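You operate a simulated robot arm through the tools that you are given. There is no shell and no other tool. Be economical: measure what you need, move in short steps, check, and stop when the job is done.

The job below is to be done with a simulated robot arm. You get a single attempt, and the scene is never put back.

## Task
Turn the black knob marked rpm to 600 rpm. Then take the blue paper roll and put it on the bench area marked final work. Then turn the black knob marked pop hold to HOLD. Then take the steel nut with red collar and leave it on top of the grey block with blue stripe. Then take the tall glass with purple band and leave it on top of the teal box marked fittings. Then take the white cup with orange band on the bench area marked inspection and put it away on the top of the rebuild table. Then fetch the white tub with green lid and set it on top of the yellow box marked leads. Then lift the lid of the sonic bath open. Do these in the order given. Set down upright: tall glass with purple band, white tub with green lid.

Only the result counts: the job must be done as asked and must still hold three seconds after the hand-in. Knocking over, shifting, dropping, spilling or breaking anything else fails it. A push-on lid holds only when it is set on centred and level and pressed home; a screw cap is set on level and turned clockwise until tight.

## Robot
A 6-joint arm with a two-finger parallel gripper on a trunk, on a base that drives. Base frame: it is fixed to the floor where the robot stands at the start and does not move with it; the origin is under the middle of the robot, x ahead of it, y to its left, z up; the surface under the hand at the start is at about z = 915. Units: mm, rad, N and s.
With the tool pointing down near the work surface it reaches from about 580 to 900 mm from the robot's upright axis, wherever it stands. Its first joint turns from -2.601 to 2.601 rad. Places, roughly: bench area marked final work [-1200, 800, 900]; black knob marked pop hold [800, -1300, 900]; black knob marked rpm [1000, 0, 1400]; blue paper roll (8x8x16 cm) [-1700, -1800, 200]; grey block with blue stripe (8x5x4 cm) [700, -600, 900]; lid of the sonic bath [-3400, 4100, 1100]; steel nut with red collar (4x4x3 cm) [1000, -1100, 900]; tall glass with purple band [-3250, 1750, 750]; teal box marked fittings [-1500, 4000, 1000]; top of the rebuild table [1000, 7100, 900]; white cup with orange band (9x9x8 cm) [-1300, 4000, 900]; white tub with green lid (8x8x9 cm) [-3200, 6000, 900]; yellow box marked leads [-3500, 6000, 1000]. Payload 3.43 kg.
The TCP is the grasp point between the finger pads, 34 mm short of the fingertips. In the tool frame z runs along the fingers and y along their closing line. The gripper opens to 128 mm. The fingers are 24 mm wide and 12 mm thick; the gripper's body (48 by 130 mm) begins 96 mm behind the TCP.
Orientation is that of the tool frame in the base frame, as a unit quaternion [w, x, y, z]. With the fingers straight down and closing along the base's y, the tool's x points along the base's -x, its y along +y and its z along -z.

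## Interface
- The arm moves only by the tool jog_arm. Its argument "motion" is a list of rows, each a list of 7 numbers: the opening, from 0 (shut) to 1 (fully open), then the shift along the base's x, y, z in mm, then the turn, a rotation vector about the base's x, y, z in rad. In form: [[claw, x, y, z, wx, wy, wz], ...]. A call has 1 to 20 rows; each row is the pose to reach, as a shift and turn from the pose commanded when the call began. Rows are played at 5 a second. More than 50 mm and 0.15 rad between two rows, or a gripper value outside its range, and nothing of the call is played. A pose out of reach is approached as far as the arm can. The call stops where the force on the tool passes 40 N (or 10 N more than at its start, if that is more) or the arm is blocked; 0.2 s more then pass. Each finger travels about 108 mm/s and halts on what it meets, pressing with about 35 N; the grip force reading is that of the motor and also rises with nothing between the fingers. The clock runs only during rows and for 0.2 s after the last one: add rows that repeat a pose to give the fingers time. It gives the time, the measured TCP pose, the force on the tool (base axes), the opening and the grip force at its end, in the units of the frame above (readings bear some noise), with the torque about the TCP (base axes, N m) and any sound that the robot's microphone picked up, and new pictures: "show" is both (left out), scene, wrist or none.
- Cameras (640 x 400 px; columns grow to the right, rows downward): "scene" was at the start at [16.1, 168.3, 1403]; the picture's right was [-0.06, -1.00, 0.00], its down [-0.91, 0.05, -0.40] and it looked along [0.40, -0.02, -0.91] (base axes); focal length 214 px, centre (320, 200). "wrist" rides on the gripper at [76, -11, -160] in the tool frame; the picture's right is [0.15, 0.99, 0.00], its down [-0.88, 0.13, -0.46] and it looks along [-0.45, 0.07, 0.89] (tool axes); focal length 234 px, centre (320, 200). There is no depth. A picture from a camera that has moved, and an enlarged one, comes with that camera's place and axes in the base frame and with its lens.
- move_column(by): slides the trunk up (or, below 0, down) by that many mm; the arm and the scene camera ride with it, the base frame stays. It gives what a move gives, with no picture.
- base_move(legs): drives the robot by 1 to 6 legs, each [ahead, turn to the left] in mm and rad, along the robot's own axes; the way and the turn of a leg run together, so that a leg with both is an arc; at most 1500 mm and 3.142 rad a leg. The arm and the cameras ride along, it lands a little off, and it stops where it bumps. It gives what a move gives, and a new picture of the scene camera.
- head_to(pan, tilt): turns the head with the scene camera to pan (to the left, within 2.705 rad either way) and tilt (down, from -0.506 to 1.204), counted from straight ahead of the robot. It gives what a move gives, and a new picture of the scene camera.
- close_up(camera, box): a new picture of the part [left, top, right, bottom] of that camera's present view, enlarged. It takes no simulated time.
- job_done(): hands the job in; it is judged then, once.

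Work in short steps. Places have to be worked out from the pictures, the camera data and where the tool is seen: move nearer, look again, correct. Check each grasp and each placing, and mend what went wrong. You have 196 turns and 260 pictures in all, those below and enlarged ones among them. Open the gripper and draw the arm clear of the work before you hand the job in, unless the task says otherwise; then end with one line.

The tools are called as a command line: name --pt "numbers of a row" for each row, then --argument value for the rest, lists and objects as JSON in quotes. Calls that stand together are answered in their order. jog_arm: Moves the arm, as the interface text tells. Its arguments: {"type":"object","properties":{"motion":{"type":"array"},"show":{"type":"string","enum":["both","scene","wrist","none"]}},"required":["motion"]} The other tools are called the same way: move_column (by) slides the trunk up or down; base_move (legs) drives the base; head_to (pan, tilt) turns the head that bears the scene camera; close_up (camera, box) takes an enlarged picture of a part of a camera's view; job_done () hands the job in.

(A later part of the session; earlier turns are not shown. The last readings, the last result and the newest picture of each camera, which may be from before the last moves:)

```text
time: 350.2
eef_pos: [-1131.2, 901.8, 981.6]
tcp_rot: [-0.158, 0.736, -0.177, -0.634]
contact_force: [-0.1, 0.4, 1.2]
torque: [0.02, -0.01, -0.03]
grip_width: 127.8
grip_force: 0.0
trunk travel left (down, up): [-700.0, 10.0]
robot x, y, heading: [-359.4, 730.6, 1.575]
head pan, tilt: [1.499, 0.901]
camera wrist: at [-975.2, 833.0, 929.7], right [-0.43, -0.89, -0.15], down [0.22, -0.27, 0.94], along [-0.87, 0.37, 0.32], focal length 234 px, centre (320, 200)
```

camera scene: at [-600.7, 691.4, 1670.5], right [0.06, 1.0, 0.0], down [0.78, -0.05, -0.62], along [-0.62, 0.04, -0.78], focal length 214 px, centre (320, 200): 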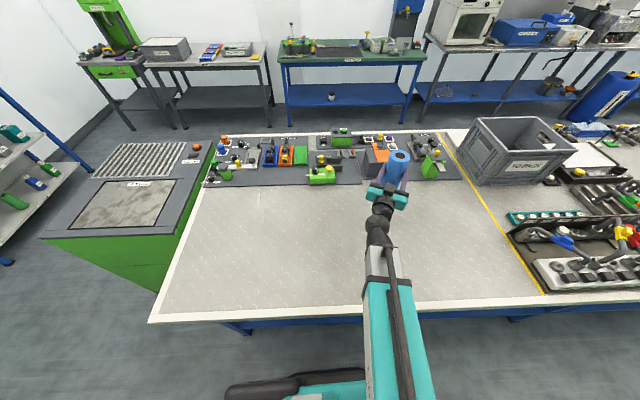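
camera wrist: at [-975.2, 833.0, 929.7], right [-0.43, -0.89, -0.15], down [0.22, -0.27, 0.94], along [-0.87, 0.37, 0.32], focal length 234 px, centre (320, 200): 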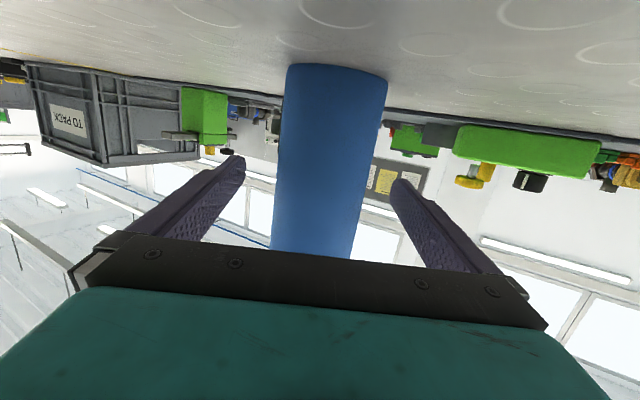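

The roll stands upright. I back the hand off and check.

jog_arm --pt "1 18 -9 5 0 0 0" --pt "1 50 -25 12 0 0 0" --pt "1 90 -45 20 0 0 0" --pt "1 128 -64 30 0.03 0.06 0" --pt "1 150 -75 60 0.068 0.134 0" --pt "1 150 -75 100 0.068 0.134 0" --show "scene"

```text
time: 351.6
eef_pos: [-1061.6, 807.7, 1050.5]
tcp_rot: [0.171, -0.685, 0.165, 0.688]
contact_force: [0.3, 0.6, 0.3]
torque: [0.03, -0.01, 0.02]
grip_width: 128.0
grip_force: 0.1
out of reach, approached as far as the arm can: row 3, 4, 5, 6
trunk travel left (down, up): [-700.0, 10.0]
robot x, y, heading: [-357.0, 729.6, 1.579]
head pan, tilt: [1.499, 0.901]
camera scene: at [-600.1, 691.1, 1670.5], right [0.06, 1.0, 0.0], down [0.78, -0.05, -0.62], along [-0.62, 0.04, -0.78], focal length 214 px, centre (320, 200)
```

scene: 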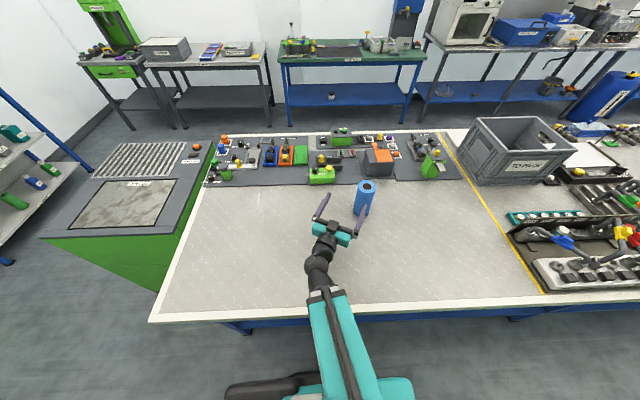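

The roll is placed. I back away down the aisle, then face the short-trials bench.

base_move --legs '[[-1500, 0], [-150, 0], [0, -1.579]]'

head_to --pan -0.3 --tilt 0.6

```text
time: 366.5
eef_pos: [-243.9, -224.9, 1050.6]
tcp_rot: [0.624, -0.34, 0.618, 0.337]
contact_force: [0.9, 0.0, 0.1]
torque: [0.02, -0.01, -0.02]
grip_width: 128.1
grip_force: 0.1
trunk travel left (down, up): [-700.0, 10.0]
robot x, y, heading: [-390.4, -1011.3, -0.104]
head pan, tilt: [1.499, 0.901]
camera scene: at [-404.1, -758.9, 1670.4], right [0.98, -0.18, 0.0], down [-0.14, -0.77, -0.62], along [0.11, 0.61, -0.78], focal length 214 px, centre (320, 200)
```

scene: 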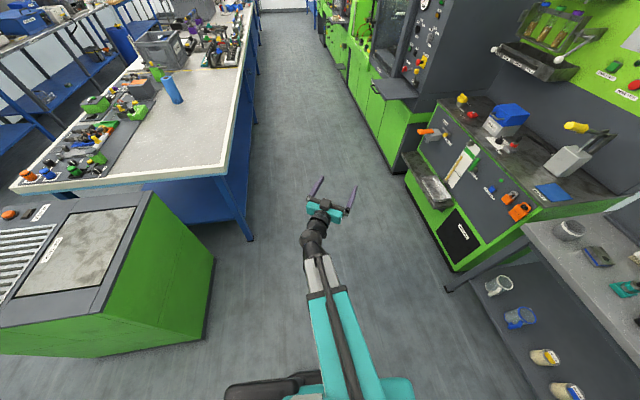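

```text
time: 368.3
eef_pos: [-242.5, -225.1, 1049.6]
tcp_rot: [0.623, -0.341, 0.617, 0.338]
contact_force: [-0.6, -0.4, 0.6]
torque: [0.01, 0.04, 0.02]
grip_width: 127.9
grip_force: 0.0
trunk travel left (down, up): [-700.0, 10.0]
robot x, y, heading: [-389.9, -1007.0, -0.108]
head pan, tilt: [-0.3, 0.6]
camera scene: at [-333.4, -868.7, 1695.3], right [-0.39, -0.92, 0.0], down [-0.52, 0.22, -0.83], along [0.76, -0.33, -0.56], focal length 214 px, centre (320, 200)
```

scene: 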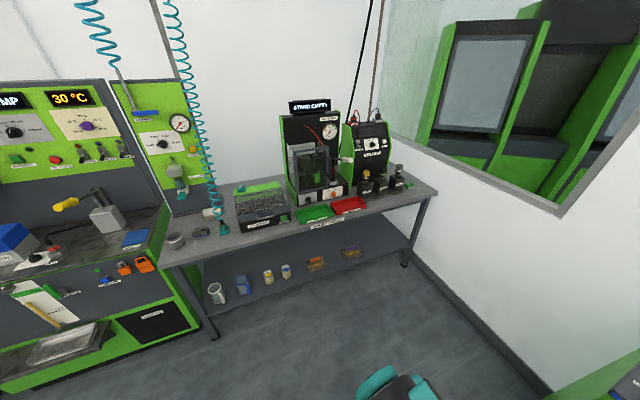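

I zoom on the short-trials bench to find the pop-hold knob and the nut.

close_up --camera "scene" --box '[160, 130, 440, 305]'

close_up --camera "scene" --box '[280, 130, 420, 217]'

```text
2.29 times, centred on (300, 218) of scene
camera zoom: at [-333.4, -868.7, 1695.3], right [-0.39, -0.92, 0.0], down [-0.52, 0.22, -0.83], along [0.76, -0.33, -0.56], focal length 490 px, centre (366, 160)
```

zoom: 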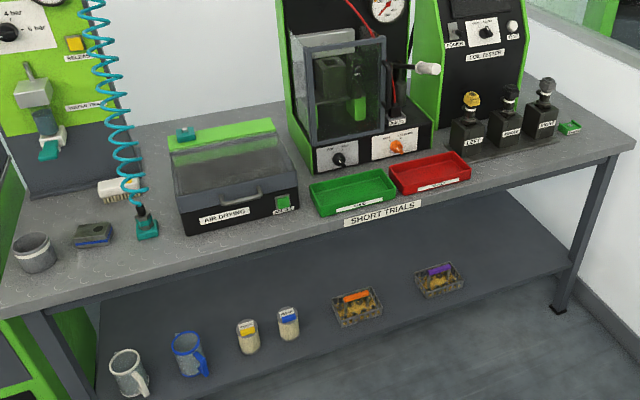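

```text
4.57 times, centred on (350, 174) of scene
camera zoom: at [-333.4, -868.7, 1695.3], right [-0.39, -0.92, 0.0], down [-0.52, 0.22, -0.83], along [0.76, -0.33, -0.56], focal length 980 px, centre (183, 321)
```

zoom: 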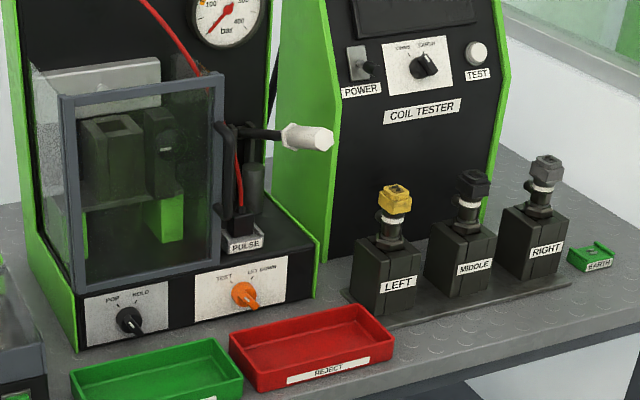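

The pop-hold knob is on the stand's low front panel at about [775,-1266,900], behind two trays. I raise the arm, drive nearer and turn so the arm (on my left) faces that bench.

jog_arm --pt "0.6 0 0 45 0 0 0" --pt "0.4 0 0 90 0 0 0" --pt "0.3 0 0 135 0 0 0" --pt "0.3 0 0 180 0 0 0" --pt "0.3 0 0 200 0 0 0" --show "none"

base_move --legs '[[400, 0], [0, -1.45]]'

```text
time: 369.5
eef_pos: [-243.3, -225.2, 1251.4]
tcp_rot: [0.623, -0.341, 0.618, 0.337]
contact_force: [-0.4, -0.3, -0.6]
torque: [0.01, 0.02, 0.0]
grip_width: 38.3
grip_force: 0.1
trunk travel left (down, up): [-700.0, 10.0]
robot x, y, heading: [-390.4, -1006.8, -0.11]
head pan, tilt: [-0.3, 0.6]
```

```text
time: 377.2
eef_pos: [808.0, -1128.2, 1251.1]
tcp_rot: [0.687, 0.167, 0.686, -0.172]
contact_force: [0.8, 2.1, 0.9]
torque: [0.03, 0.04, -0.16]
grip_width: 38.6
grip_force: 0.0
trunk travel left (down, up): [-700.0, 10.0]
robot x, y, heading: [-67.9, -1050.9, -1.586]
head pan, tilt: [-0.3, 0.6]
camera scene: at [82.4, -1091.4, 1695.4], right [-0.95, 0.31, 0.0], down [0.17, 0.54, -0.82], along [-0.26, -0.78, -0.57], focal length 214 px, centre (320, 200)
```

scene: 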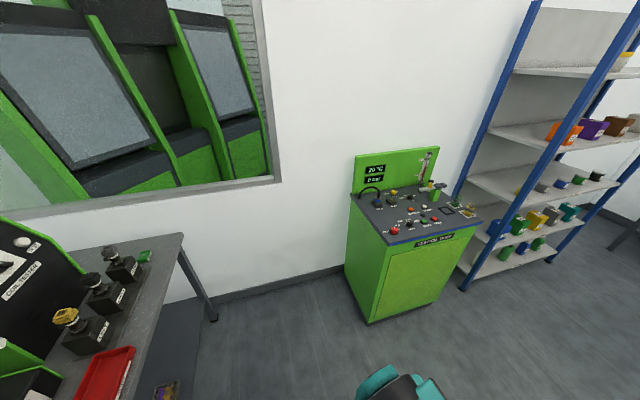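

The reading of the hand differs from expectation; I take a look with the wrist and head cameras.

close_up --camera "wrist" --box '[0, 0, 640, 400]'

head_to --pan 1.4 --tilt 0.6

```text
1.00 times, centred on (320, 200) of wrist (not enlarged: the box is as wide or as high as the picture)
camera zoom: at [661.3, -1067.2, 1174.1], right [0.46, 0.88, -0.15], down [-0.34, 0.33, 0.88], along [0.82, -0.35, 0.45], focal length 234 px, centre (320, 200)
```

zoom: 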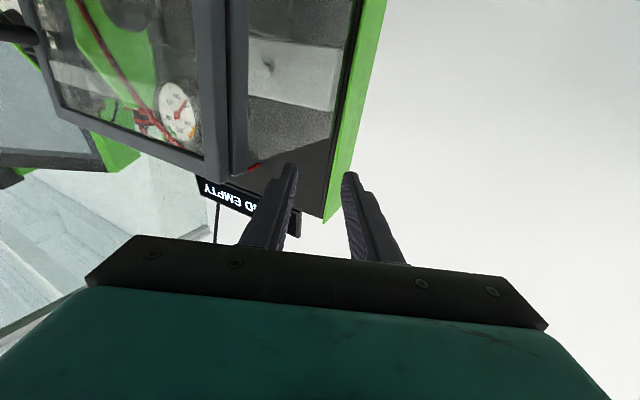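

```text
time: 379.0
eef_pos: [808.1, -1127.9, 1250.5]
tcp_rot: [0.688, 0.166, 0.686, -0.171]
contact_force: [0.4, -0.4, 0.5]
torque: [0.01, 0.01, 0.0]
grip_width: 38.3
grip_force: 0.0
trunk travel left (down, up): [-700.0, 10.0]
robot x, y, heading: [-66.7, -1053.7, -1.583]
head pan, tilt: [1.4, 0.6]
camera scene: at [196.6, -1022.6, 1695.3], right [-0.18, -0.98, 0.0], down [-0.56, 0.1, -0.83], along [0.81, -0.15, -0.56], focal length 214 px, centre (320, 200)
```

scene: 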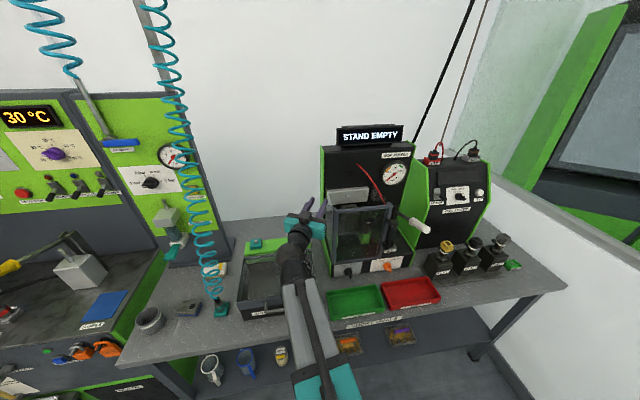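

Knob triangulates to [769,-1264,905]. I zoom to see its pointer and the nut.

close_up --camera "scene" --box '[320, 240, 420, 302]'

close_up --camera "scene" --box '[130, 220, 330, 345]'

```text
6.40 times, centred on (370, 271) of scene
camera zoom: at [196.6, -1022.6, 1695.3], right [-0.18, -0.98, 0.0], down [-0.56, 0.1, -0.83], along [0.81, -0.15, -0.56], focal length 1373 px, centre (0, -254)
```

zoom: 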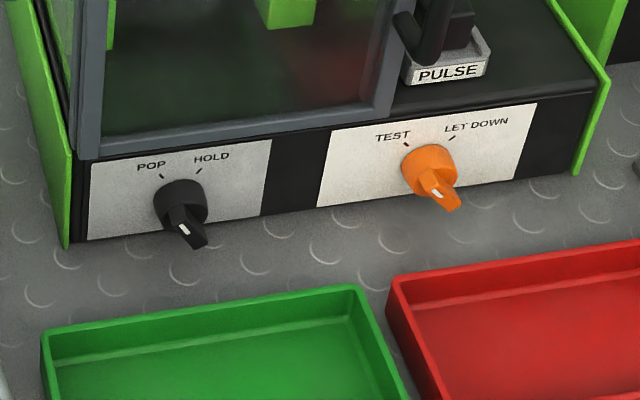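

```text
3.20 times, centred on (230, 282) of scene
camera zoom: at [196.6, -1022.6, 1695.3], right [-0.18, -0.98, 0.0], down [-0.56, 0.1, -0.83], along [0.81, -0.15, -0.56], focal length 686 px, centre (608, -64)
```

zoom: 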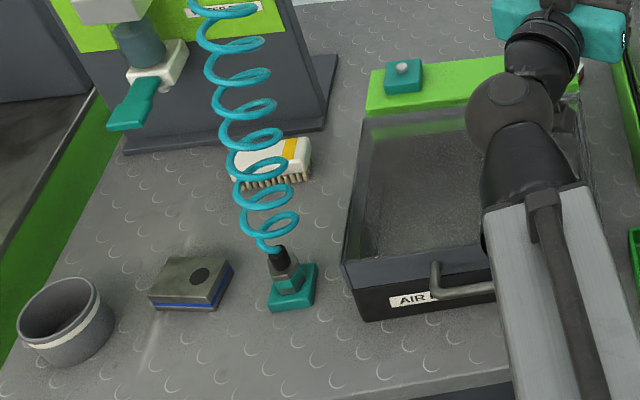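

The pointer is at POP; HOLD is 60° clockwise. I retract the hand, straighten its yaw and bring it down in front of the knob.

jog_arm --pt "0.5 -30 -15 0 0 0 0.05" --pt "0.5 -65 -30 -10 0 0 0.12" --pt "0.5 -95 -45 -30 0 0 0.2" --pt "0.5 -120 -60 -60 0 0 0.3" --pt "0.5 -135 -75 -100 0 0 0.4" --pt "0.5 -145 -90 -145 0 0 0.483" --pt "0.5 -150 -100 -190 0 0 0.483" --pt "0.5 -150 -108 -235 0 0 0.483" --pt "0.5 -150 -112 -265 0 0 0.483" --pt "0.5 -150 -112 -265 0 0 0.483" --show "wrist"

```text
time: 379.6
eef_pos: [746.6, -1147.0, 1239.3]
tcp_rot: [0.699, 0.114, 0.695, -0.121]
contact_force: [1.1, 13.7, -7.9]
torque: [0.45, 0.12, 0.28]
grip_width: 56.2
grip_force: 0.1
trunk travel left (down, up): [-700.0, 10.0]
robot x, y, heading: [-63.3, -1048.5, -1.587]
head pan, tilt: [1.4, 0.6]
stopped in row 3: the force on the tool passed its limit at 43 N (the readings are from after the stop); the commanded pose is now the measured one
camera wrist: at [592.1, -1106.6, 1163.2], right [0.33, 0.93, -0.15], down [-0.39, 0.28, 0.88], along [0.86, -0.23, 0.46], focal length 234 px, centre (320, 200)
```

wrist: 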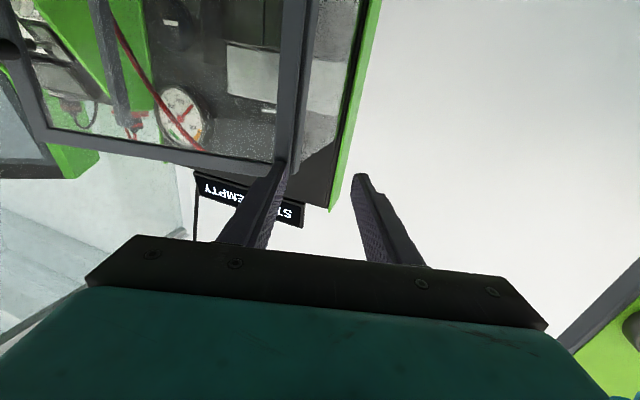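

The -y finger brushes the stand's door frame. I step sideways away (+y), then back out and go down.

jog_arm --pt "0.44 0 12 2 0 0 0" --pt "0.3 -5 25 2 0 0 0" --pt "0.3 -30 30 0 0 0 0" --pt "0.3 -60 25 -10 0 0 0" --pt "0.3 -85 10 -30 0 0 0.1" --pt "0.4 -100 -10 -60 0 0 0.2" --pt "0.5 -105 -35 -100 0 0 0.28" --pt "0.5 -105 -60 -140 0 0 0.336" --pt "0.5 -105 -80 -185 0 0 0.336" --pt "0.5 -95 -93 -230 0 0 0.336" --pt "0.5 -85 -95 -265 0 0 0.336" --pt "0.5 -80 -95 -265 0 0 0.336" --show "wrist"

```text
time: 382.3
eef_pos: [675.5, -1142.9, 998.9]
tcp_rot: [0.713, 0.094, 0.695, -0.003]
contact_force: [-2.2, 3.0, 15.9]
torque: [0.76, 0.57, 0.01]
grip_width: 66.5
grip_force: 2.0
out of reach, approached as far as the arm can: row 4, 5, 6, 7, 8, 9, 10, 11, 12
trunk travel left (down, up): [-700.0, 10.0]
robot x, y, heading: [-64.4, -1052.2, -1.59]
head pan, tilt: [1.4, 0.6]
stopped in row 12: the force on the tool passed its limit at 42 N (the readings are from after the stop); the commanded pose is now the measured one
camera wrist: at [519.4, -1122.7, 919.9], right [0.14, 0.99, -0.02], down [-0.46, 0.08, 0.88], along [0.88, -0.12, 0.47], focal length 234 px, centre (320, 200)
```

wrist: 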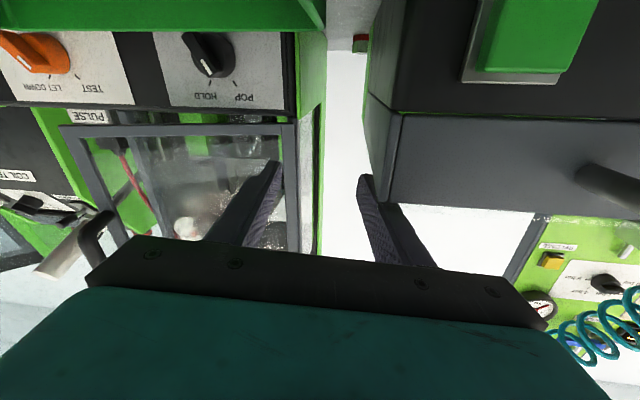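

The hand rests on the dryer's front corner. I lift slightly, shift to -y over the trays, in front of the knob.

jog_arm --pt "0.5 0 -5 12 0 0 0" --pt "0.4 0 -20 20 0 0 0" --pt "0.4 0 -50 20 0 0 0" --pt "0.4 -5 -80 20 0 0 0" --pt "0.4 -5 -105 15 0 0 0" --show "wrist"

```text
time: 383.5
eef_pos: [686.1, -1199.8, 1022.0]
tcp_rot: [0.704, 0.117, 0.7, -0.025]
contact_force: [-0.4, 0.1, -0.6]
torque: [0.02, -0.01, -0.02]
grip_width: 51.5
grip_force: 0.0
out of reach, approached as far as the arm can: row 2, 3, 4, 5
trunk travel left (down, up): [-700.0, 10.0]
robot x, y, heading: [-63.6, -1050.3, -1.582]
head pan, tilt: [1.4, 0.6]
camera wrist: at [528.2, -1170.2, 945.7], right [0.2, 0.98, -0.02], down [-0.44, 0.11, 0.89], along [0.88, -0.17, 0.45], focal length 234 px, centre (320, 200)
```

wrist: 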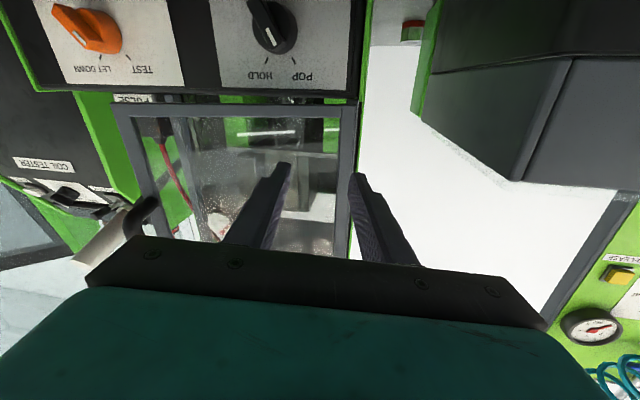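

I tilt the hand nose-down (with a -30° twist to start) and bring it to the pre-grasp point in front of the knob.

jog_arm --pt "0.4 0 -5 0 -0.082 0.088 0.012" --pt "0.4 0 -10 0 -0.164 0.175 0.023" --pt "0.4 0 -18 -10 -0.246 0.263 0.035" --pt "0.4 2 -26 -25 -0.329 0.35 0.046" --pt "0.4 4 -32 -40 -0.411 0.438 0.058" --pt "0.4 5 -37 -55 -0.493 0.525 0.069" --pt "0.4 7 -40 -70 -0.575 0.613 0.081" --pt "0.4 7 -40 -76 -0.575 0.613 0.081" --pt "0.4 7 -40 -76 -0.575 0.613 0.081" --show "wrist"

```text
time: 385.5
eef_pos: [690.0, -1237.1, 945.2]
tcp_rot: [0.467, -0.124, 0.845, -0.228]
contact_force: [0.3, 0.1, 0.0]
torque: [-0.01, 0.01, 0.0]
grip_width: 51.0
grip_force: 0.1
out of reach, approached as far as the arm can: row 4, 5
trunk travel left (down, up): [-700.0, 10.0]
robot x, y, heading: [-60.5, -1051.6, -1.585]
head pan, tilt: [1.4, 0.6]
camera wrist: at [514.3, -1238.5, 969.6], right [-0.08, 0.8, -0.6], down [0.08, 0.61, 0.79], along [0.99, 0.01, -0.11], focal length 234 px, centre (320, 200)
```

wrist: 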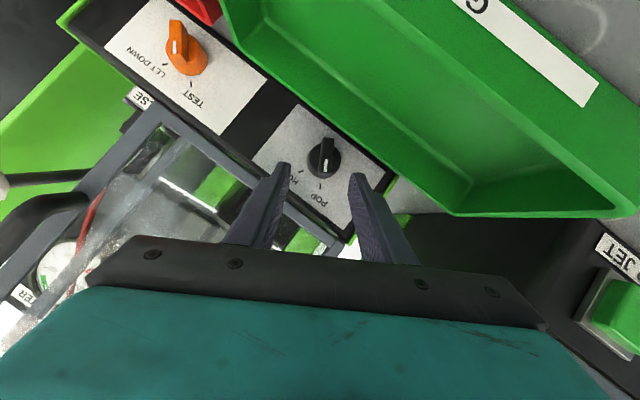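

Nice view: knob at [769,-1262,902], bar lies between the fingers. I advance along the tool axis and close.

jog_arm --pt "0.4 18 -6 -10 0 0 0" --pt "0.4 34 -11 -19 0 0 0" --pt "0.4 44 -14 -24 0 0 0" --pt "0.4 52 -17 -28 0 0 0" --pt "0.4 57 -18 -31 0 0 0" --pt "0.3 57 -18 -31 0 0 0" --pt "0.2 57 -18 -31 0 0 0" --pt "0 57 -18 -31 0 0 0" --pt "0 57 -18 -31 0 0 0" --show "wrist"

```text
time: 386.6
eef_pos: [733.7, -1252.5, 921.3]
tcp_rot: [0.467, -0.123, 0.846, -0.227]
contact_force: [-26.7, 8.4, 12.8]
torque: [-0.4, -0.67, -0.49]
grip_width: 50.7
grip_force: 0.0
trunk travel left (down, up): [-700.0, 10.0]
robot x, y, heading: [-63.7, -1049.0, -1.585]
head pan, tilt: [1.4, 0.6]
stopped in row 5: the force on the tool passed its limit at 48 N (the readings are from after the stop); the commanded pose is now the measured one
camera wrist: at [559.6, -1253.2, 944.9], right [-0.08, 0.8, -0.6], down [0.08, 0.61, 0.79], along [0.99, 0.01, -0.11], focal length 234 px, centre (320, 200)
```

wrist: 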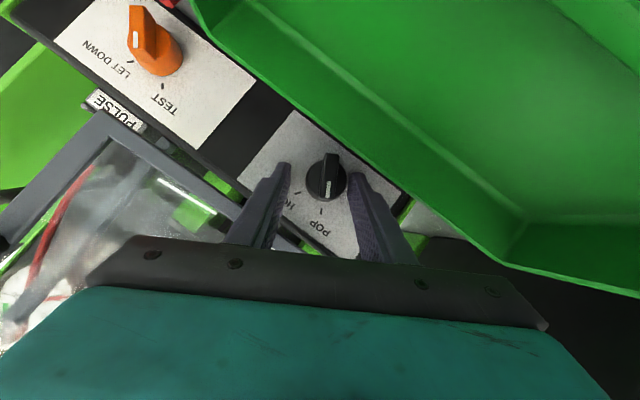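

The fingertips touch the panel, so they are around the knob. I ease back a little and close.

jog_arm --pt "0.4 -3 1 2 0 0 0" --pt "0.25 -3 1 2 0 0 0" --pt "0.1 -3 1 2 0 0 0" --pt "0 -3 1 2 0 0 0" --pt "0 -3 1 2 0 0 0" --show "wrist"

```text
time: 387.7
eef_pos: [735.7, -1248.1, 920.1]
tcp_rot: [0.465, -0.125, 0.847, -0.223]
contact_force: [-5.4, 10.0, 0.2]
torque: [0.28, 0.29, 0.38]
grip_width: 35.3
grip_force: 44.8
trunk travel left (down, up): [-700.0, 10.0]
robot x, y, heading: [-62.2, -1047.9, -1.581]
head pan, tilt: [1.4, 0.6]
stopped in row 5: the force on the tool passed its limit at 42 N (the readings are from after the stop); the commanded pose is now the measured one
camera wrist: at [559.7, -1250.0, 942.9], right [-0.08, 0.8, -0.6], down [0.09, 0.6, 0.79], along [0.99, 0.01, -0.12], focal length 234 px, centre (320, 200)
```

wrist: 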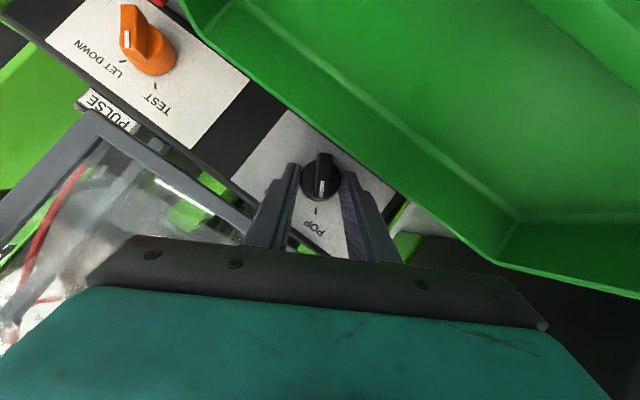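

The knob is gripped (35 mm). I turn the hand about the knob's axis by +60°.

jog_arm --pt "0 0 -1.9 0.9 0.13 0 0" --pt "0 0 -3.9 1.6 0.26 0 0" --pt "0 0 -5.9 2 0.39 0 0" --pt "0 0 -8 2.1 0.52 0 0" --pt "0 0 -10.1 2 0.65 0 0" --pt "0 0 -12.2 1.6 0.78 0 0" --pt "0 0 -14.1 0.9 0.91 0 0" --pt "0 0 -16.1 0 1.05 0 0" --pt "0 0 -16.1 0 1.06 0 0" --show "wrist"

```text
time: 389.7
eef_pos: [734.3, -1263.7, 919.4]
tcp_rot: [0.463, 0.126, 0.845, 0.236]
contact_force: [-8.6, 20.1, 1.5]
torque: [0.29, -0.41, 0.48]
grip_width: 35.3
grip_force: 45.0
trunk travel left (down, up): [-700.0, 10.0]
robot x, y, heading: [-62.7, -1048.1, -1.585]
head pan, tilt: [1.4, 0.6]
camera wrist: at [559.3, -1287.6, 931.3], right [-0.08, 0.91, 0.4], down [0.09, -0.4, 0.91], along [0.99, 0.11, -0.05], focal length 234 px, centre (320, 200)
```

wrist: 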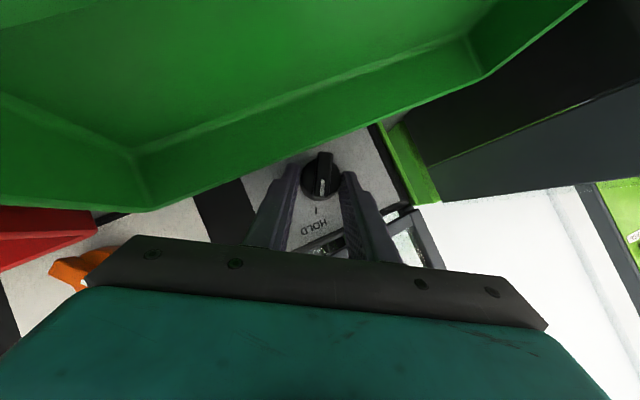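

Pointer faces HOLD. I open and back away along the tool axis.

jog_arm --pt "0.2 0 0 0 0 0 0" --pt "0.4 0 0 0 0 0 0" --pt "0.42 -8 -3 5 0 0 0" --pt "0.42 -30 -10 17 0 0 0" --pt "0.42 -60 -15 40 -0.1 0 0" --pt "0.42 -75 -10 75 -0.25 0 0" --pt "0.42 -85 0 115 -0.39 0 0" --pt "0.42 -85 5 150 -0.52 0 0" --show "wrist"

close_up --camera "scene" --box '[320, 240, 420, 302]'

```text
time: 391.5
eef_pos: [650.8, -1260.4, 1068.6]
tcp_rot: [0.481, 0.003, 0.877, 0.01]
contact_force: [-0.6, 0.0, 0.5]
torque: [-0.02, 0.04, -0.02]
grip_width: 53.8
grip_force: 0.0
trunk travel left (down, up): [-700.0, 10.0]
robot x, y, heading: [-63.4, -1049.0, -1.585]
head pan, tilt: [1.4, 0.6]
camera wrist: at [475.9, -1273.6, 1089.1], right [-0.08, 0.99, -0.1], down [0.09, 0.11, 0.99], along [0.99, 0.07, -0.1], focal length 234 px, centre (320, 200)
```

wrist: 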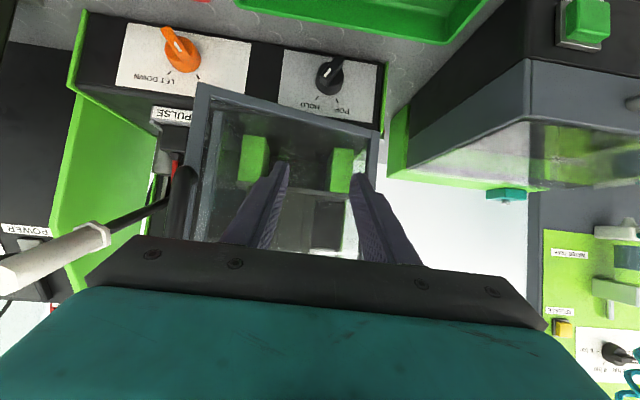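

```text
6.40 times, centred on (370, 271) of scene
camera zoom: at [196.4, -1022.1, 1695.2], right [-0.18, -0.98, 0.0], down [-0.56, 0.1, -0.83], along [0.81, -0.15, -0.56], focal length 1373 px, centre (0, -254)
```

zoom: 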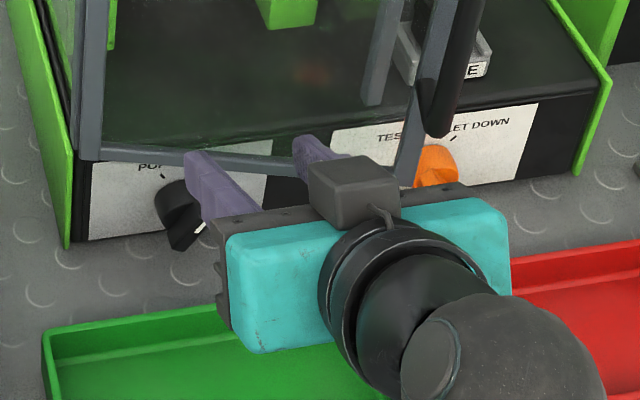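

Knob is on HOLD. Next the nut, which the wrist pictures put at about [996,-1123,870] in the gap between dryer and stand. I look there.

close_up --camera "scene" --box '[230, 180, 390, 280]'

```text
4.00 times, centred on (310, 230) of scene
camera zoom: at [196.4, -1022.1, 1695.2], right [-0.18, -0.98, 0.0], down [-0.56, 0.1, -0.83], along [0.81, -0.15, -0.56], focal length 858 px, centre (360, 80)
```

zoom: 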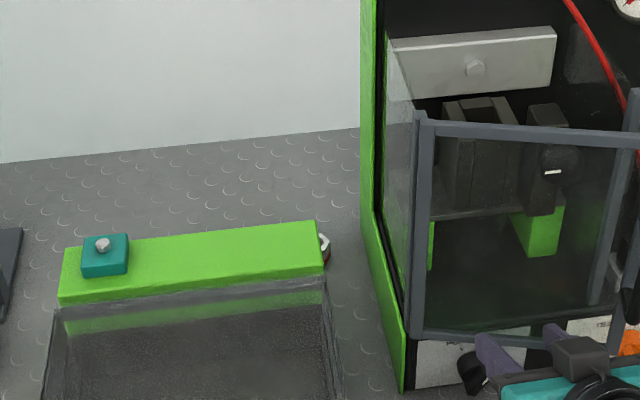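

The nut is at about [1003,-1125,870], behind the dryer's corner. I need the base ~200 mm closer to the bench, so I do a turn–reverse–turn–forward shuffle.

base_move --legs '[[0, -0.8], [-280, 0], [0, 0.8], [190, 0]]'

```text
time: 397.8
eef_pos: [653.5, -1404.6, 1069.7]
tcp_rot: [0.47, 0.228, 0.844, -0.127]
contact_force: [-10.5, -23.0, -5.2]
torque: [-0.17, 0.15, -0.21]
grip_width: 38.9
grip_force: 0.0
trunk travel left (down, up): [-700.0, 10.0]
robot x, y, heading: [125.7, -846.4, -2.122]
head pan, tilt: [1.4, 0.6]
stopped in leg 3: the force on the tool passed its limit at 52 N (the readings are from after the stop); the commanded pose is now the measured one
camera scene: at [363.2, -959.8, 1695.1], right [-0.66, -0.75, 0.0], down [-0.42, 0.37, -0.82], along [0.62, -0.54, -0.57], focal length 214 px, centre (320, 200)
```

scene: 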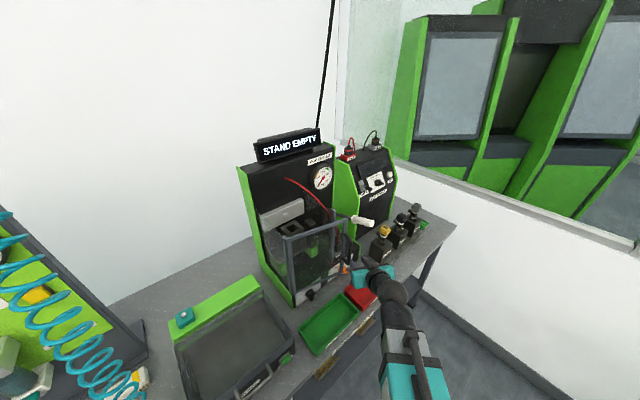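

The hand bumped the stand's door/lever side. I turn back right a bit to free it, then raise the arm high before turning.

base_move --legs '[[0, -0.2]]'

jog_arm --pt "0.2 -10 5 45 0 0 0" --pt "0.2 -20 10 90 0 0 0" --pt "0.2 -20 10 138 0 0 0" --pt "0.2 -20 10 186 0 0 0" --pt "0.2 -20 10 234 0 0 0" --pt "0.2 -20 10 282 0 0 0" --pt "0.2 -20 10 330 0 0 0" --pt "0.2 -20 10 378 0 0 0" --pt "0.2 -20 10 426 0 0 0" --pt "0.2 -20 10 474 0 0 0" --show "wrist"

close_up --camera "scene" --box '[240, 120, 440, 320]'

```text
time: 399.1
eef_pos: [538.1, -1493.9, 1068.6]
tcp_rot: [0.455, 0.31, 0.817, -0.17]
contact_force: [0.6, -0.1, 0.4]
torque: [0.02, 0.02, -0.07]
grip_width: 53.9
grip_force: 0.0
trunk travel left (down, up): [-700.0, 10.0]
robot x, y, heading: [121.3, -847.0, -2.314]
head pan, tilt: [1.4, 0.6]
camera scene: at [332.8, -994.8, 1695.2], right [-0.79, -0.61, 0.0], down [-0.35, 0.45, -0.82], along [0.5, -0.65, -0.57], focal length 214 px, centre (320, 200)
```

scene: 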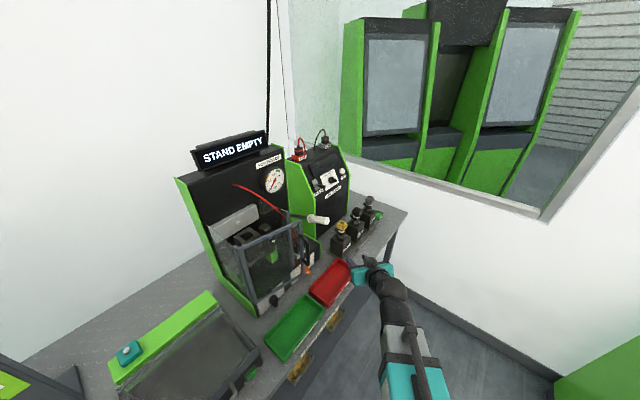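

```text
time: 401.3
eef_pos: [516.1, -1481.8, 1546.0]
tcp_rot: [0.456, 0.31, 0.817, -0.17]
contact_force: [0.2, 0.0, -0.1]
torque: [0.04, -0.01, -0.05]
grip_width: 25.4
grip_force: 0.2
trunk travel left (down, up): [-700.0, 10.0]
robot x, y, heading: [117.1, -842.5, -2.314]
head pan, tilt: [1.4, 0.6]
camera wrist: at [377.2, -1376.1, 1565.1], right [0.6, 0.79, -0.12], down [0.14, 0.04, 0.99], along [0.79, -0.61, -0.09], focal length 234 px, centre (320, 200)
```

wrist: 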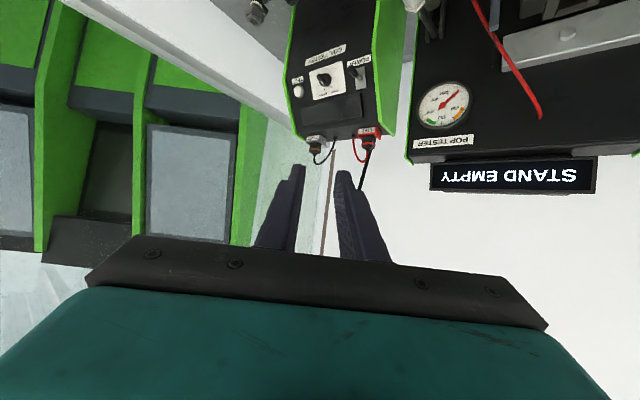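

```text
2.00 times, centred on (340, 220) of scene
camera zoom: at [331.9, -994.5, 1695.3], right [-0.79, -0.61, 0.0], down [-0.34, 0.45, -0.83], along [0.5, -0.65, -0.56], focal length 429 px, centre (280, 160)
```

zoom: 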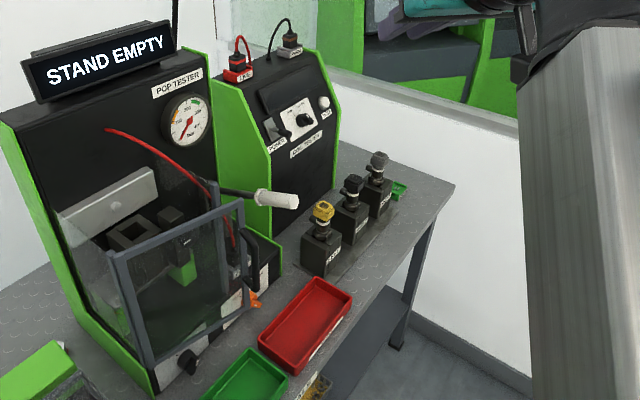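

Everything looks intact. With the hand at z≈1546 I finish the turn and move forward.

base_move --legs '[[0, 0.73], [170, 0]]'

```text
time: 405.5
eef_pos: [836.4, -1232.1, 1544.8]
tcp_rot: [0.486, -0.001, 0.874, 0.003]
contact_force: [-0.6, -1.7, 0.7]
torque: [0.06, -0.04, 0.13]
grip_width: 25.8
grip_force: 0.2
trunk travel left (down, up): [-700.0, 10.0]
robot x, y, heading: [143.3, -1017.0, -1.603]
head pan, tilt: [1.4, 0.6]
camera scene: at [405.8, -995.0, 1695.3], right [-0.2, -0.98, 0.0], down [-0.55, 0.12, -0.82], along [0.81, -0.17, -0.57], focal length 214 px, centre (320, 200)
```

scene: 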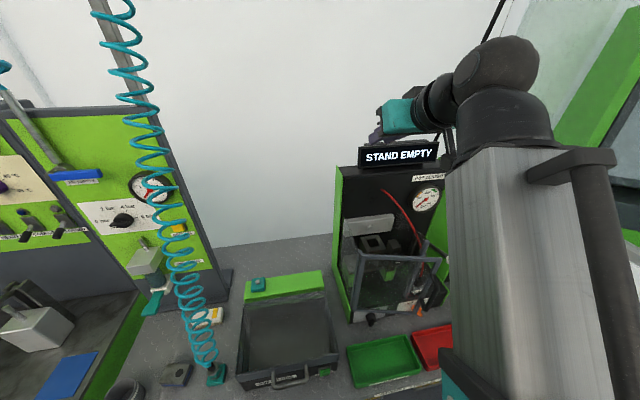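

Now I move off the stand toward +y, descend behind the dryer area and pitch the hand downward.

jog_arm --pt "0.4 0 45 0 0 0 0" --pt "0.5 0 90 0 0 0 0" --pt "0.6 5 135 0 0 0 0" --pt "0.7 10 172 -10 0 0.08 0" --pt "0.7 20 175 -50 0 0.2 0" --pt "0.7 30 175 -90 0 0.32 0" --pt "0.7 45 175 -130 0 0.44 0" --pt "0.7 60 175 -170 0 0.56 0" --pt "0.7 75 175 -210 0 0.68 0" --pt "0.7 90 175 -250 0 0.8 0" --pt "0.7 105 175 -290 0 0.9 0" --pt "0.7 115 175 -330 0 1.0 0" --pt "0.7 115 175 -345 0 1.0 0" --show "wrist"

```text
time: 408.3
eef_pos: [951.9, -1056.4, 1199.5]
tcp_rot: [0.006, 0.0, 1.0, 0.003]
contact_force: [0.4, 0.1, -0.6]
torque: [0.02, -0.01, 0.02]
grip_width: 89.5
grip_force: 0.0
trunk travel left (down, up): [-700.0, 10.0]
robot x, y, heading: [146.6, -1015.5, -1.606]
head pan, tilt: [1.4, 0.6]
camera wrist: at [874.7, -1069.2, 1357.5], right [-0.14, 0.99, 0.0], down [0.87, 0.13, 0.47], along [0.46, 0.07, -0.88], focal length 234 px, centre (320, 200)
```

wrist: 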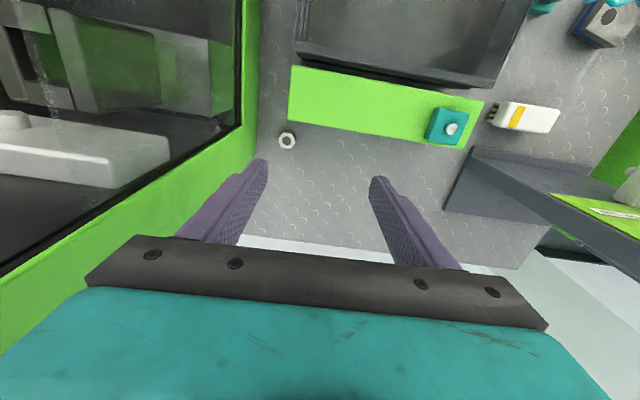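

The nut is clear at [1001,-1119]; the stand wall is ~80 mm away. I move above it with a slight lean and descend.

jog_arm --pt "0.6 20 -25 -10 -0.04 0 0" --pt "0.6 40 -50 -30 -0.08 0 0" --pt "0.6 49 -61 -70 -0.12 0 0" --pt "0.6 49 -61 -115 -0.12 0 0" --pt "0.6 49 -61 -160 -0.12 0 0" --pt "0.6 49 -61 -205 -0.12 0 0" --pt "0.6 49 -61 -240 -0.12 0 0" --pt "0.6 49 -61 -260 -0.12 0 0" --show "wrist"

```text
time: 410.1
eef_pos: [1001.3, -1118.2, 939.1]
tcp_rot: [0.007, 0.0, 0.998, -0.058]
contact_force: [-0.7, -0.3, -0.8]
torque: [-0.01, 0.0, 0.01]
grip_width: 76.6
grip_force: 0.1
trunk travel left (down, up): [-700.0, 10.0]
robot x, y, heading: [144.7, -1020.5, -1.602]
head pan, tilt: [1.4, 0.6]
camera wrist: at [922.3, -1112.6, 1096.1], right [-0.14, 0.98, -0.12], down [0.87, 0.18, 0.45], along [0.46, -0.04, -0.88], focal length 234 px, centre (320, 200)
```

wrist: 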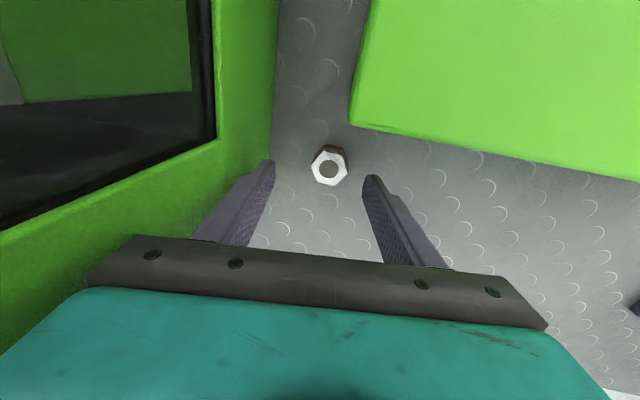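

Nut is centred between the fingers. I descend the rest and close.

jog_arm --pt "0.6 -4 2 -20 0 0 0" --pt "0.6 -4 2 -34 0 0 0" --pt "0.6 -4 2 -41 0 0 0" --pt "0.6 -4 2 -46 0 0 0" --pt "0.4 -4 2 -46 0 0 0" --pt "0.2 -4 2 -46 0 0 0" --pt "0.1 -4 2 -46 0 0 0" --pt "0.1 -4 2 -46 0 0 0" --show "wrist"

```text
time: 411.4
eef_pos: [998.1, -1106.2, 896.8]
tcp_rot: [0.01, -0.002, 0.999, -0.05]
contact_force: [-2.5, 4.1, 7.9]
torque: [0.4, 0.17, 0.02]
grip_width: 36.5
grip_force: 9.1
trunk travel left (down, up): [-700.0, 10.0]
robot x, y, heading: [146.8, -1012.9, -1.605]
head pan, tilt: [1.4, 0.6]
stopped in row 6: the force on the tool passed its limit at 51 N (the readings are from after the stop); the commanded pose is now the measured one
camera wrist: at [919.1, -1102.4, 1055.1], right [-0.15, 0.98, -0.1], down [0.87, 0.18, 0.46], along [0.47, -0.02, -0.88], focal length 234 px, centre (320, 200)
```

wrist: 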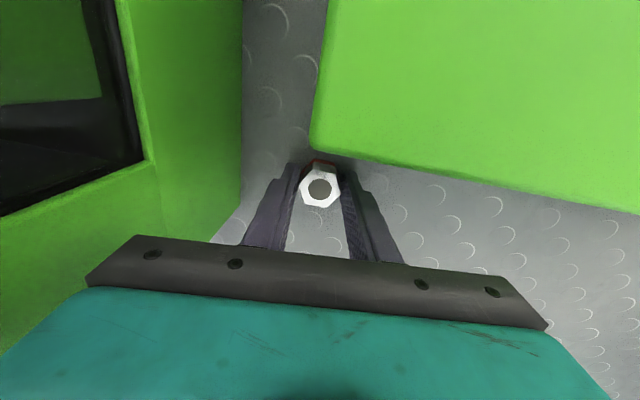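

The grip nearly closed on the nut (36 mm) with the tips rubbing the bench. I raise 2 mm and finish closing.

jog_arm --pt "0.3 0 0 2 0 0 0" --pt "0.2 0 0 2 0 0 0" --pt "0.1 0 0 2 0 0 0" --pt "0.1 0 0 2 0 0 0" --show "wrist"

```text
time: 412.4
eef_pos: [996.9, -1106.4, 897.4]
tcp_rot: [0.01, 0.0, 0.999, -0.051]
contact_force: [-0.4, -0.2, -1.4]
torque: [0.03, -0.01, 0.0]
grip_width: 35.6
grip_force: 35.1
trunk travel left (down, up): [-700.0, 10.0]
robot x, y, heading: [150.4, -1015.7, -1.606]
head pan, tilt: [1.4, 0.6]
camera wrist: at [919.8, -1102.8, 1055.8], right [-0.15, 0.98, -0.1], down [0.87, 0.18, 0.46], along [0.47, -0.02, -0.88], focal length 234 px, centre (320, 200)
```

wrist: 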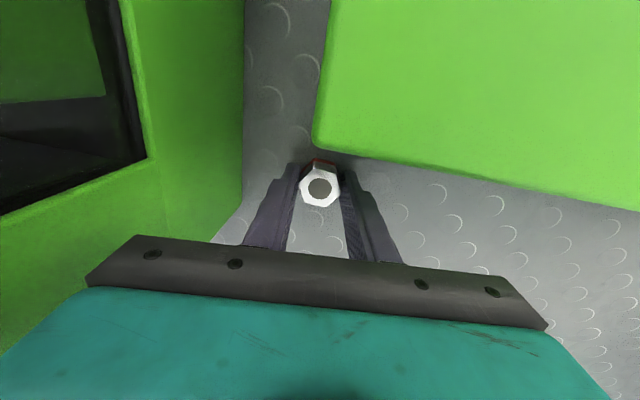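

The nut is gripped. I lift it straight out first.

jog_arm --pt "0.1 0 0 15 0 0 0" --pt "0.1 0 5 55 0 0 0" --pt "0.1 -5 15 100 0 0 0" --pt "0.1 -15 25 145 0 0 0" --pt "0.1 -30 35 190 0.04 -0.05 0" --pt "0.1 -40 40 235 0.08 -0.15 0" --pt "0.1 -50 45 280 0.1 -0.27 0" --pt "0.1 -60 45 325 0.1 -0.39 0" --pt "0.1 -70 45 370 0.1 -0.51 0" --pt "0.1 -80 45 415 0.1 -0.63 0" --pt "0.1 -95 45 460 0.1 -0.75 0" --pt "0.1 -115 45 505 0.1 -0.87 0" --pt "0.1 -135 45 550 0.1 -0.99 0" --pt "0.1 -155 45 595 0.1 -1.1 0" --pt "0.1 -170 45 640 0.1 -1.2 0" --pt "0.1 -175 45 660 0.1 -1.2 0" --show "wrist"

```text
time: 415.8
eef_pos: [823.4, -1062.5, 1555.3]
tcp_rot: [0.572, 0.029, 0.819, 0.004]
contact_force: [0.8, -0.4, -1.2]
torque: [0.0, 0.05, -0.03]
grip_width: 35.5
grip_force: 34.9
trunk travel left (down, up): [-700.0, 10.0]
robot x, y, heading: [145.0, -1013.7, -1.602]
head pan, tilt: [1.4, 0.6]
camera wrist: at [647.5, -1067.6, 1539.5], right [-0.01, 1.0, -0.1], down [-0.12, 0.1, 0.99], along [0.99, 0.02, 0.12], focal length 234 px, centre (320, 200)
```

wrist: 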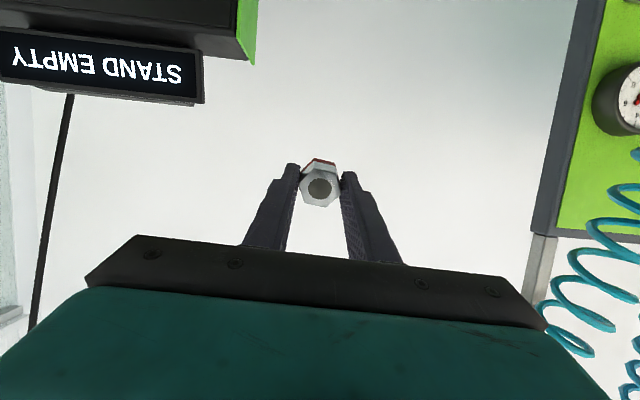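

Nut held firmly. I take the base out of the tight spot: turn right, drive off, and go round to approach the block from the other side of the air hose.

base_move --legs '[[0, -0.8], [500, 0], [0, -2.12], [760, 0]]'

```text
time: 433.1
eef_pos: [-1030.7, -706.0, 1556.0]
tcp_rot: [0.059, 0.819, 0.054, -0.568]
contact_force: [0.0, -1.6, -1.5]
torque: [0.1, 0.02, -0.16]
grip_width: 35.3
grip_force: 35.0
trunk travel left (down, up): [-700.0, 10.0]
robot x, y, heading: [-257.6, -599.5, 1.709]
head pan, tilt: [1.4, 0.6]
camera scene: at [-505.6, -666.2, 1695.0], right [0.03, 1.0, 0.0], down [0.57, -0.01, -0.82], along [-0.82, 0.03, -0.57], focal length 214 px, centre (320, 200)
```

scene: 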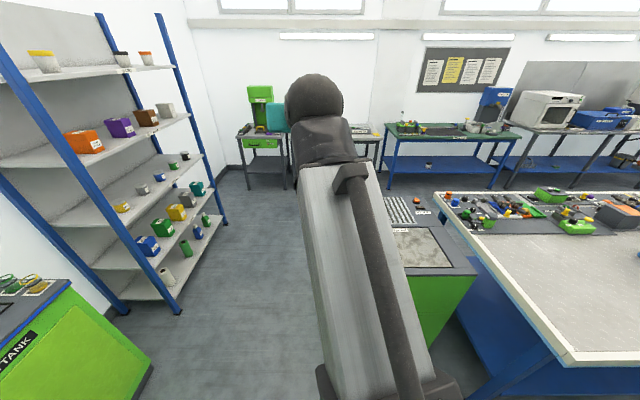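

I route so the arm comes to the block from the +y side of the hose, high over the first bench.

base_move --legs '[[350, 0], [0, -2.61], [430, 0], [0, -0.62]]'

```text
time: 449.0
eef_pos: [731.4, -528.8, 1556.3]
tcp_rot: [0.571, -0.019, 0.82, 0.036]
contact_force: [-0.8, 1.6, -1.2]
torque: [-0.01, 0.05, -0.11]
grip_width: 34.6
grip_force: 35.1
trunk travel left (down, up): [-700.0, 10.0]
robot x, y, heading: [-181.8, -574.0, -1.511]
head pan, tilt: [1.4, 0.6]
camera scene: at [78.1, -525.7, 1695.3], right [-0.11, -0.99, 0.0], down [-0.56, 0.06, -0.83], along [0.82, -0.09, -0.56], focal length 214 px, centre (320, 200)
```

scene: 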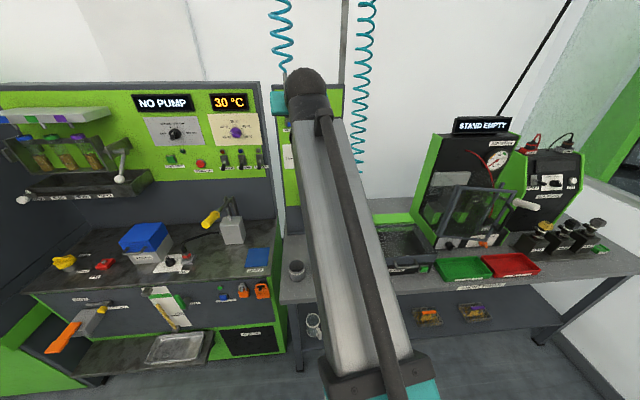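

The block is slightly out of tool-down reach from here, so I shuffle ~150 mm closer while staying on this side of the hose.

base_move --legs '[[-250, 0], [0, 0.6], [260, 0], [0, -0.6]]'

```text
time: 457.1
eef_pos: [879.3, -503.8, 1555.3]
tcp_rot: [0.57, -0.011, 0.821, 0.031]
contact_force: [0.0, 0.9, -2.0]
torque: [0.01, 0.02, -0.03]
grip_width: 31.5
grip_force: 34.7
trunk travel left (down, up): [-700.0, 10.0]
robot x, y, heading: [-41.5, -534.8, -1.523]
head pan, tilt: [1.4, 0.6]
camera scene: at [216.4, -491.5, 1695.1], right [-0.12, -0.99, 0.0], down [-0.56, 0.07, -0.82], along [0.82, -0.1, -0.57], focal length 214 px, centre (320, 200)
```

scene: 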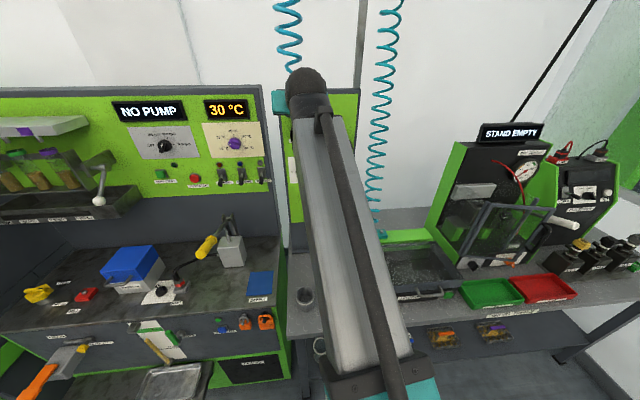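

The grip width shrank to 31 mm; I check the nut with the wrist camera.

close_up --camera "wrist" --box '[160, 80, 480, 280]'

```text
2.00 times, centred on (320, 180) of wrist
camera zoom: at [704.0, -526.2, 1538.7], right [-0.1, 0.99, -0.1], down [-0.13, 0.08, 0.99], along [0.99, 0.12, 0.12], focal length 468 px, centre (320, 240)
```

zoom: 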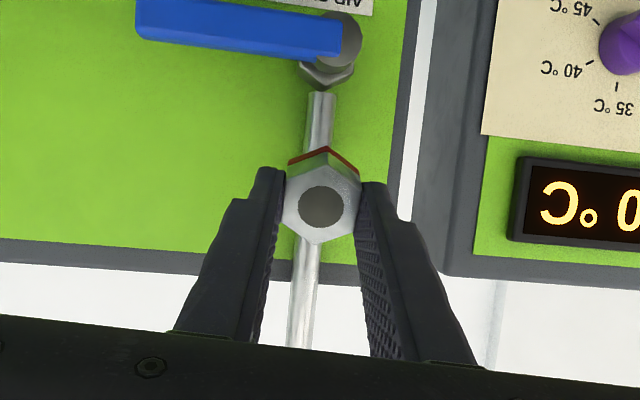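

The nut is still held (settled on its flats). I descend above the block while pitching the hand down.

jog_arm --pt "0.1 -15 0 -20 0 0.1 0" --pt "0.1 -35 -5 -55 0 0.22 0" --pt "0.1 -55 -10 -95 0 0.34 0" --pt "0.1 -70 -20 -135 0 0.46 0" --pt "0.1 -85 -30 -175 0 0.58 0" --pt "0.1 -95 -40 -215 0 0.7 0" --pt "0.1 -105 -50 -255 0 0.82 0" --pt "0.1 -112 -60 -295 0 0.94 0" --pt "0.1 -119 -68 -335 0 1.06 0" --pt "0.1 -125 -74 -375 0 1.15 0" --pt "0.1 -128 -78 -405 0 1.2 0" --pt "0.1 -128 -80 -405 0 1.2 0" --show "wrist"

```text
time: 459.7
eef_pos: [750.2, -585.0, 1151.3]
tcp_rot: [0.007, 0.009, 0.999, 0.033]
contact_force: [-0.5, -0.7, -2.2]
torque: [0.01, 0.0, 0.01]
grip_width: 31.3
grip_force: 34.9
trunk travel left (down, up): [-700.0, 10.0]
robot x, y, heading: [-44.9, -534.8, -1.525]
head pan, tilt: [1.4, 0.6]
camera wrist: at [672.0, -606.8, 1308.6], right [-0.13, 0.99, 0.06], down [0.88, 0.08, 0.48], along [0.47, 0.12, -0.88], focal length 234 px, centre (320, 200)
```

wrist: 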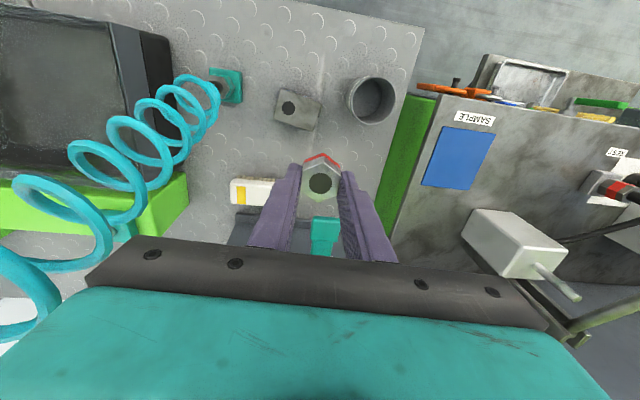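

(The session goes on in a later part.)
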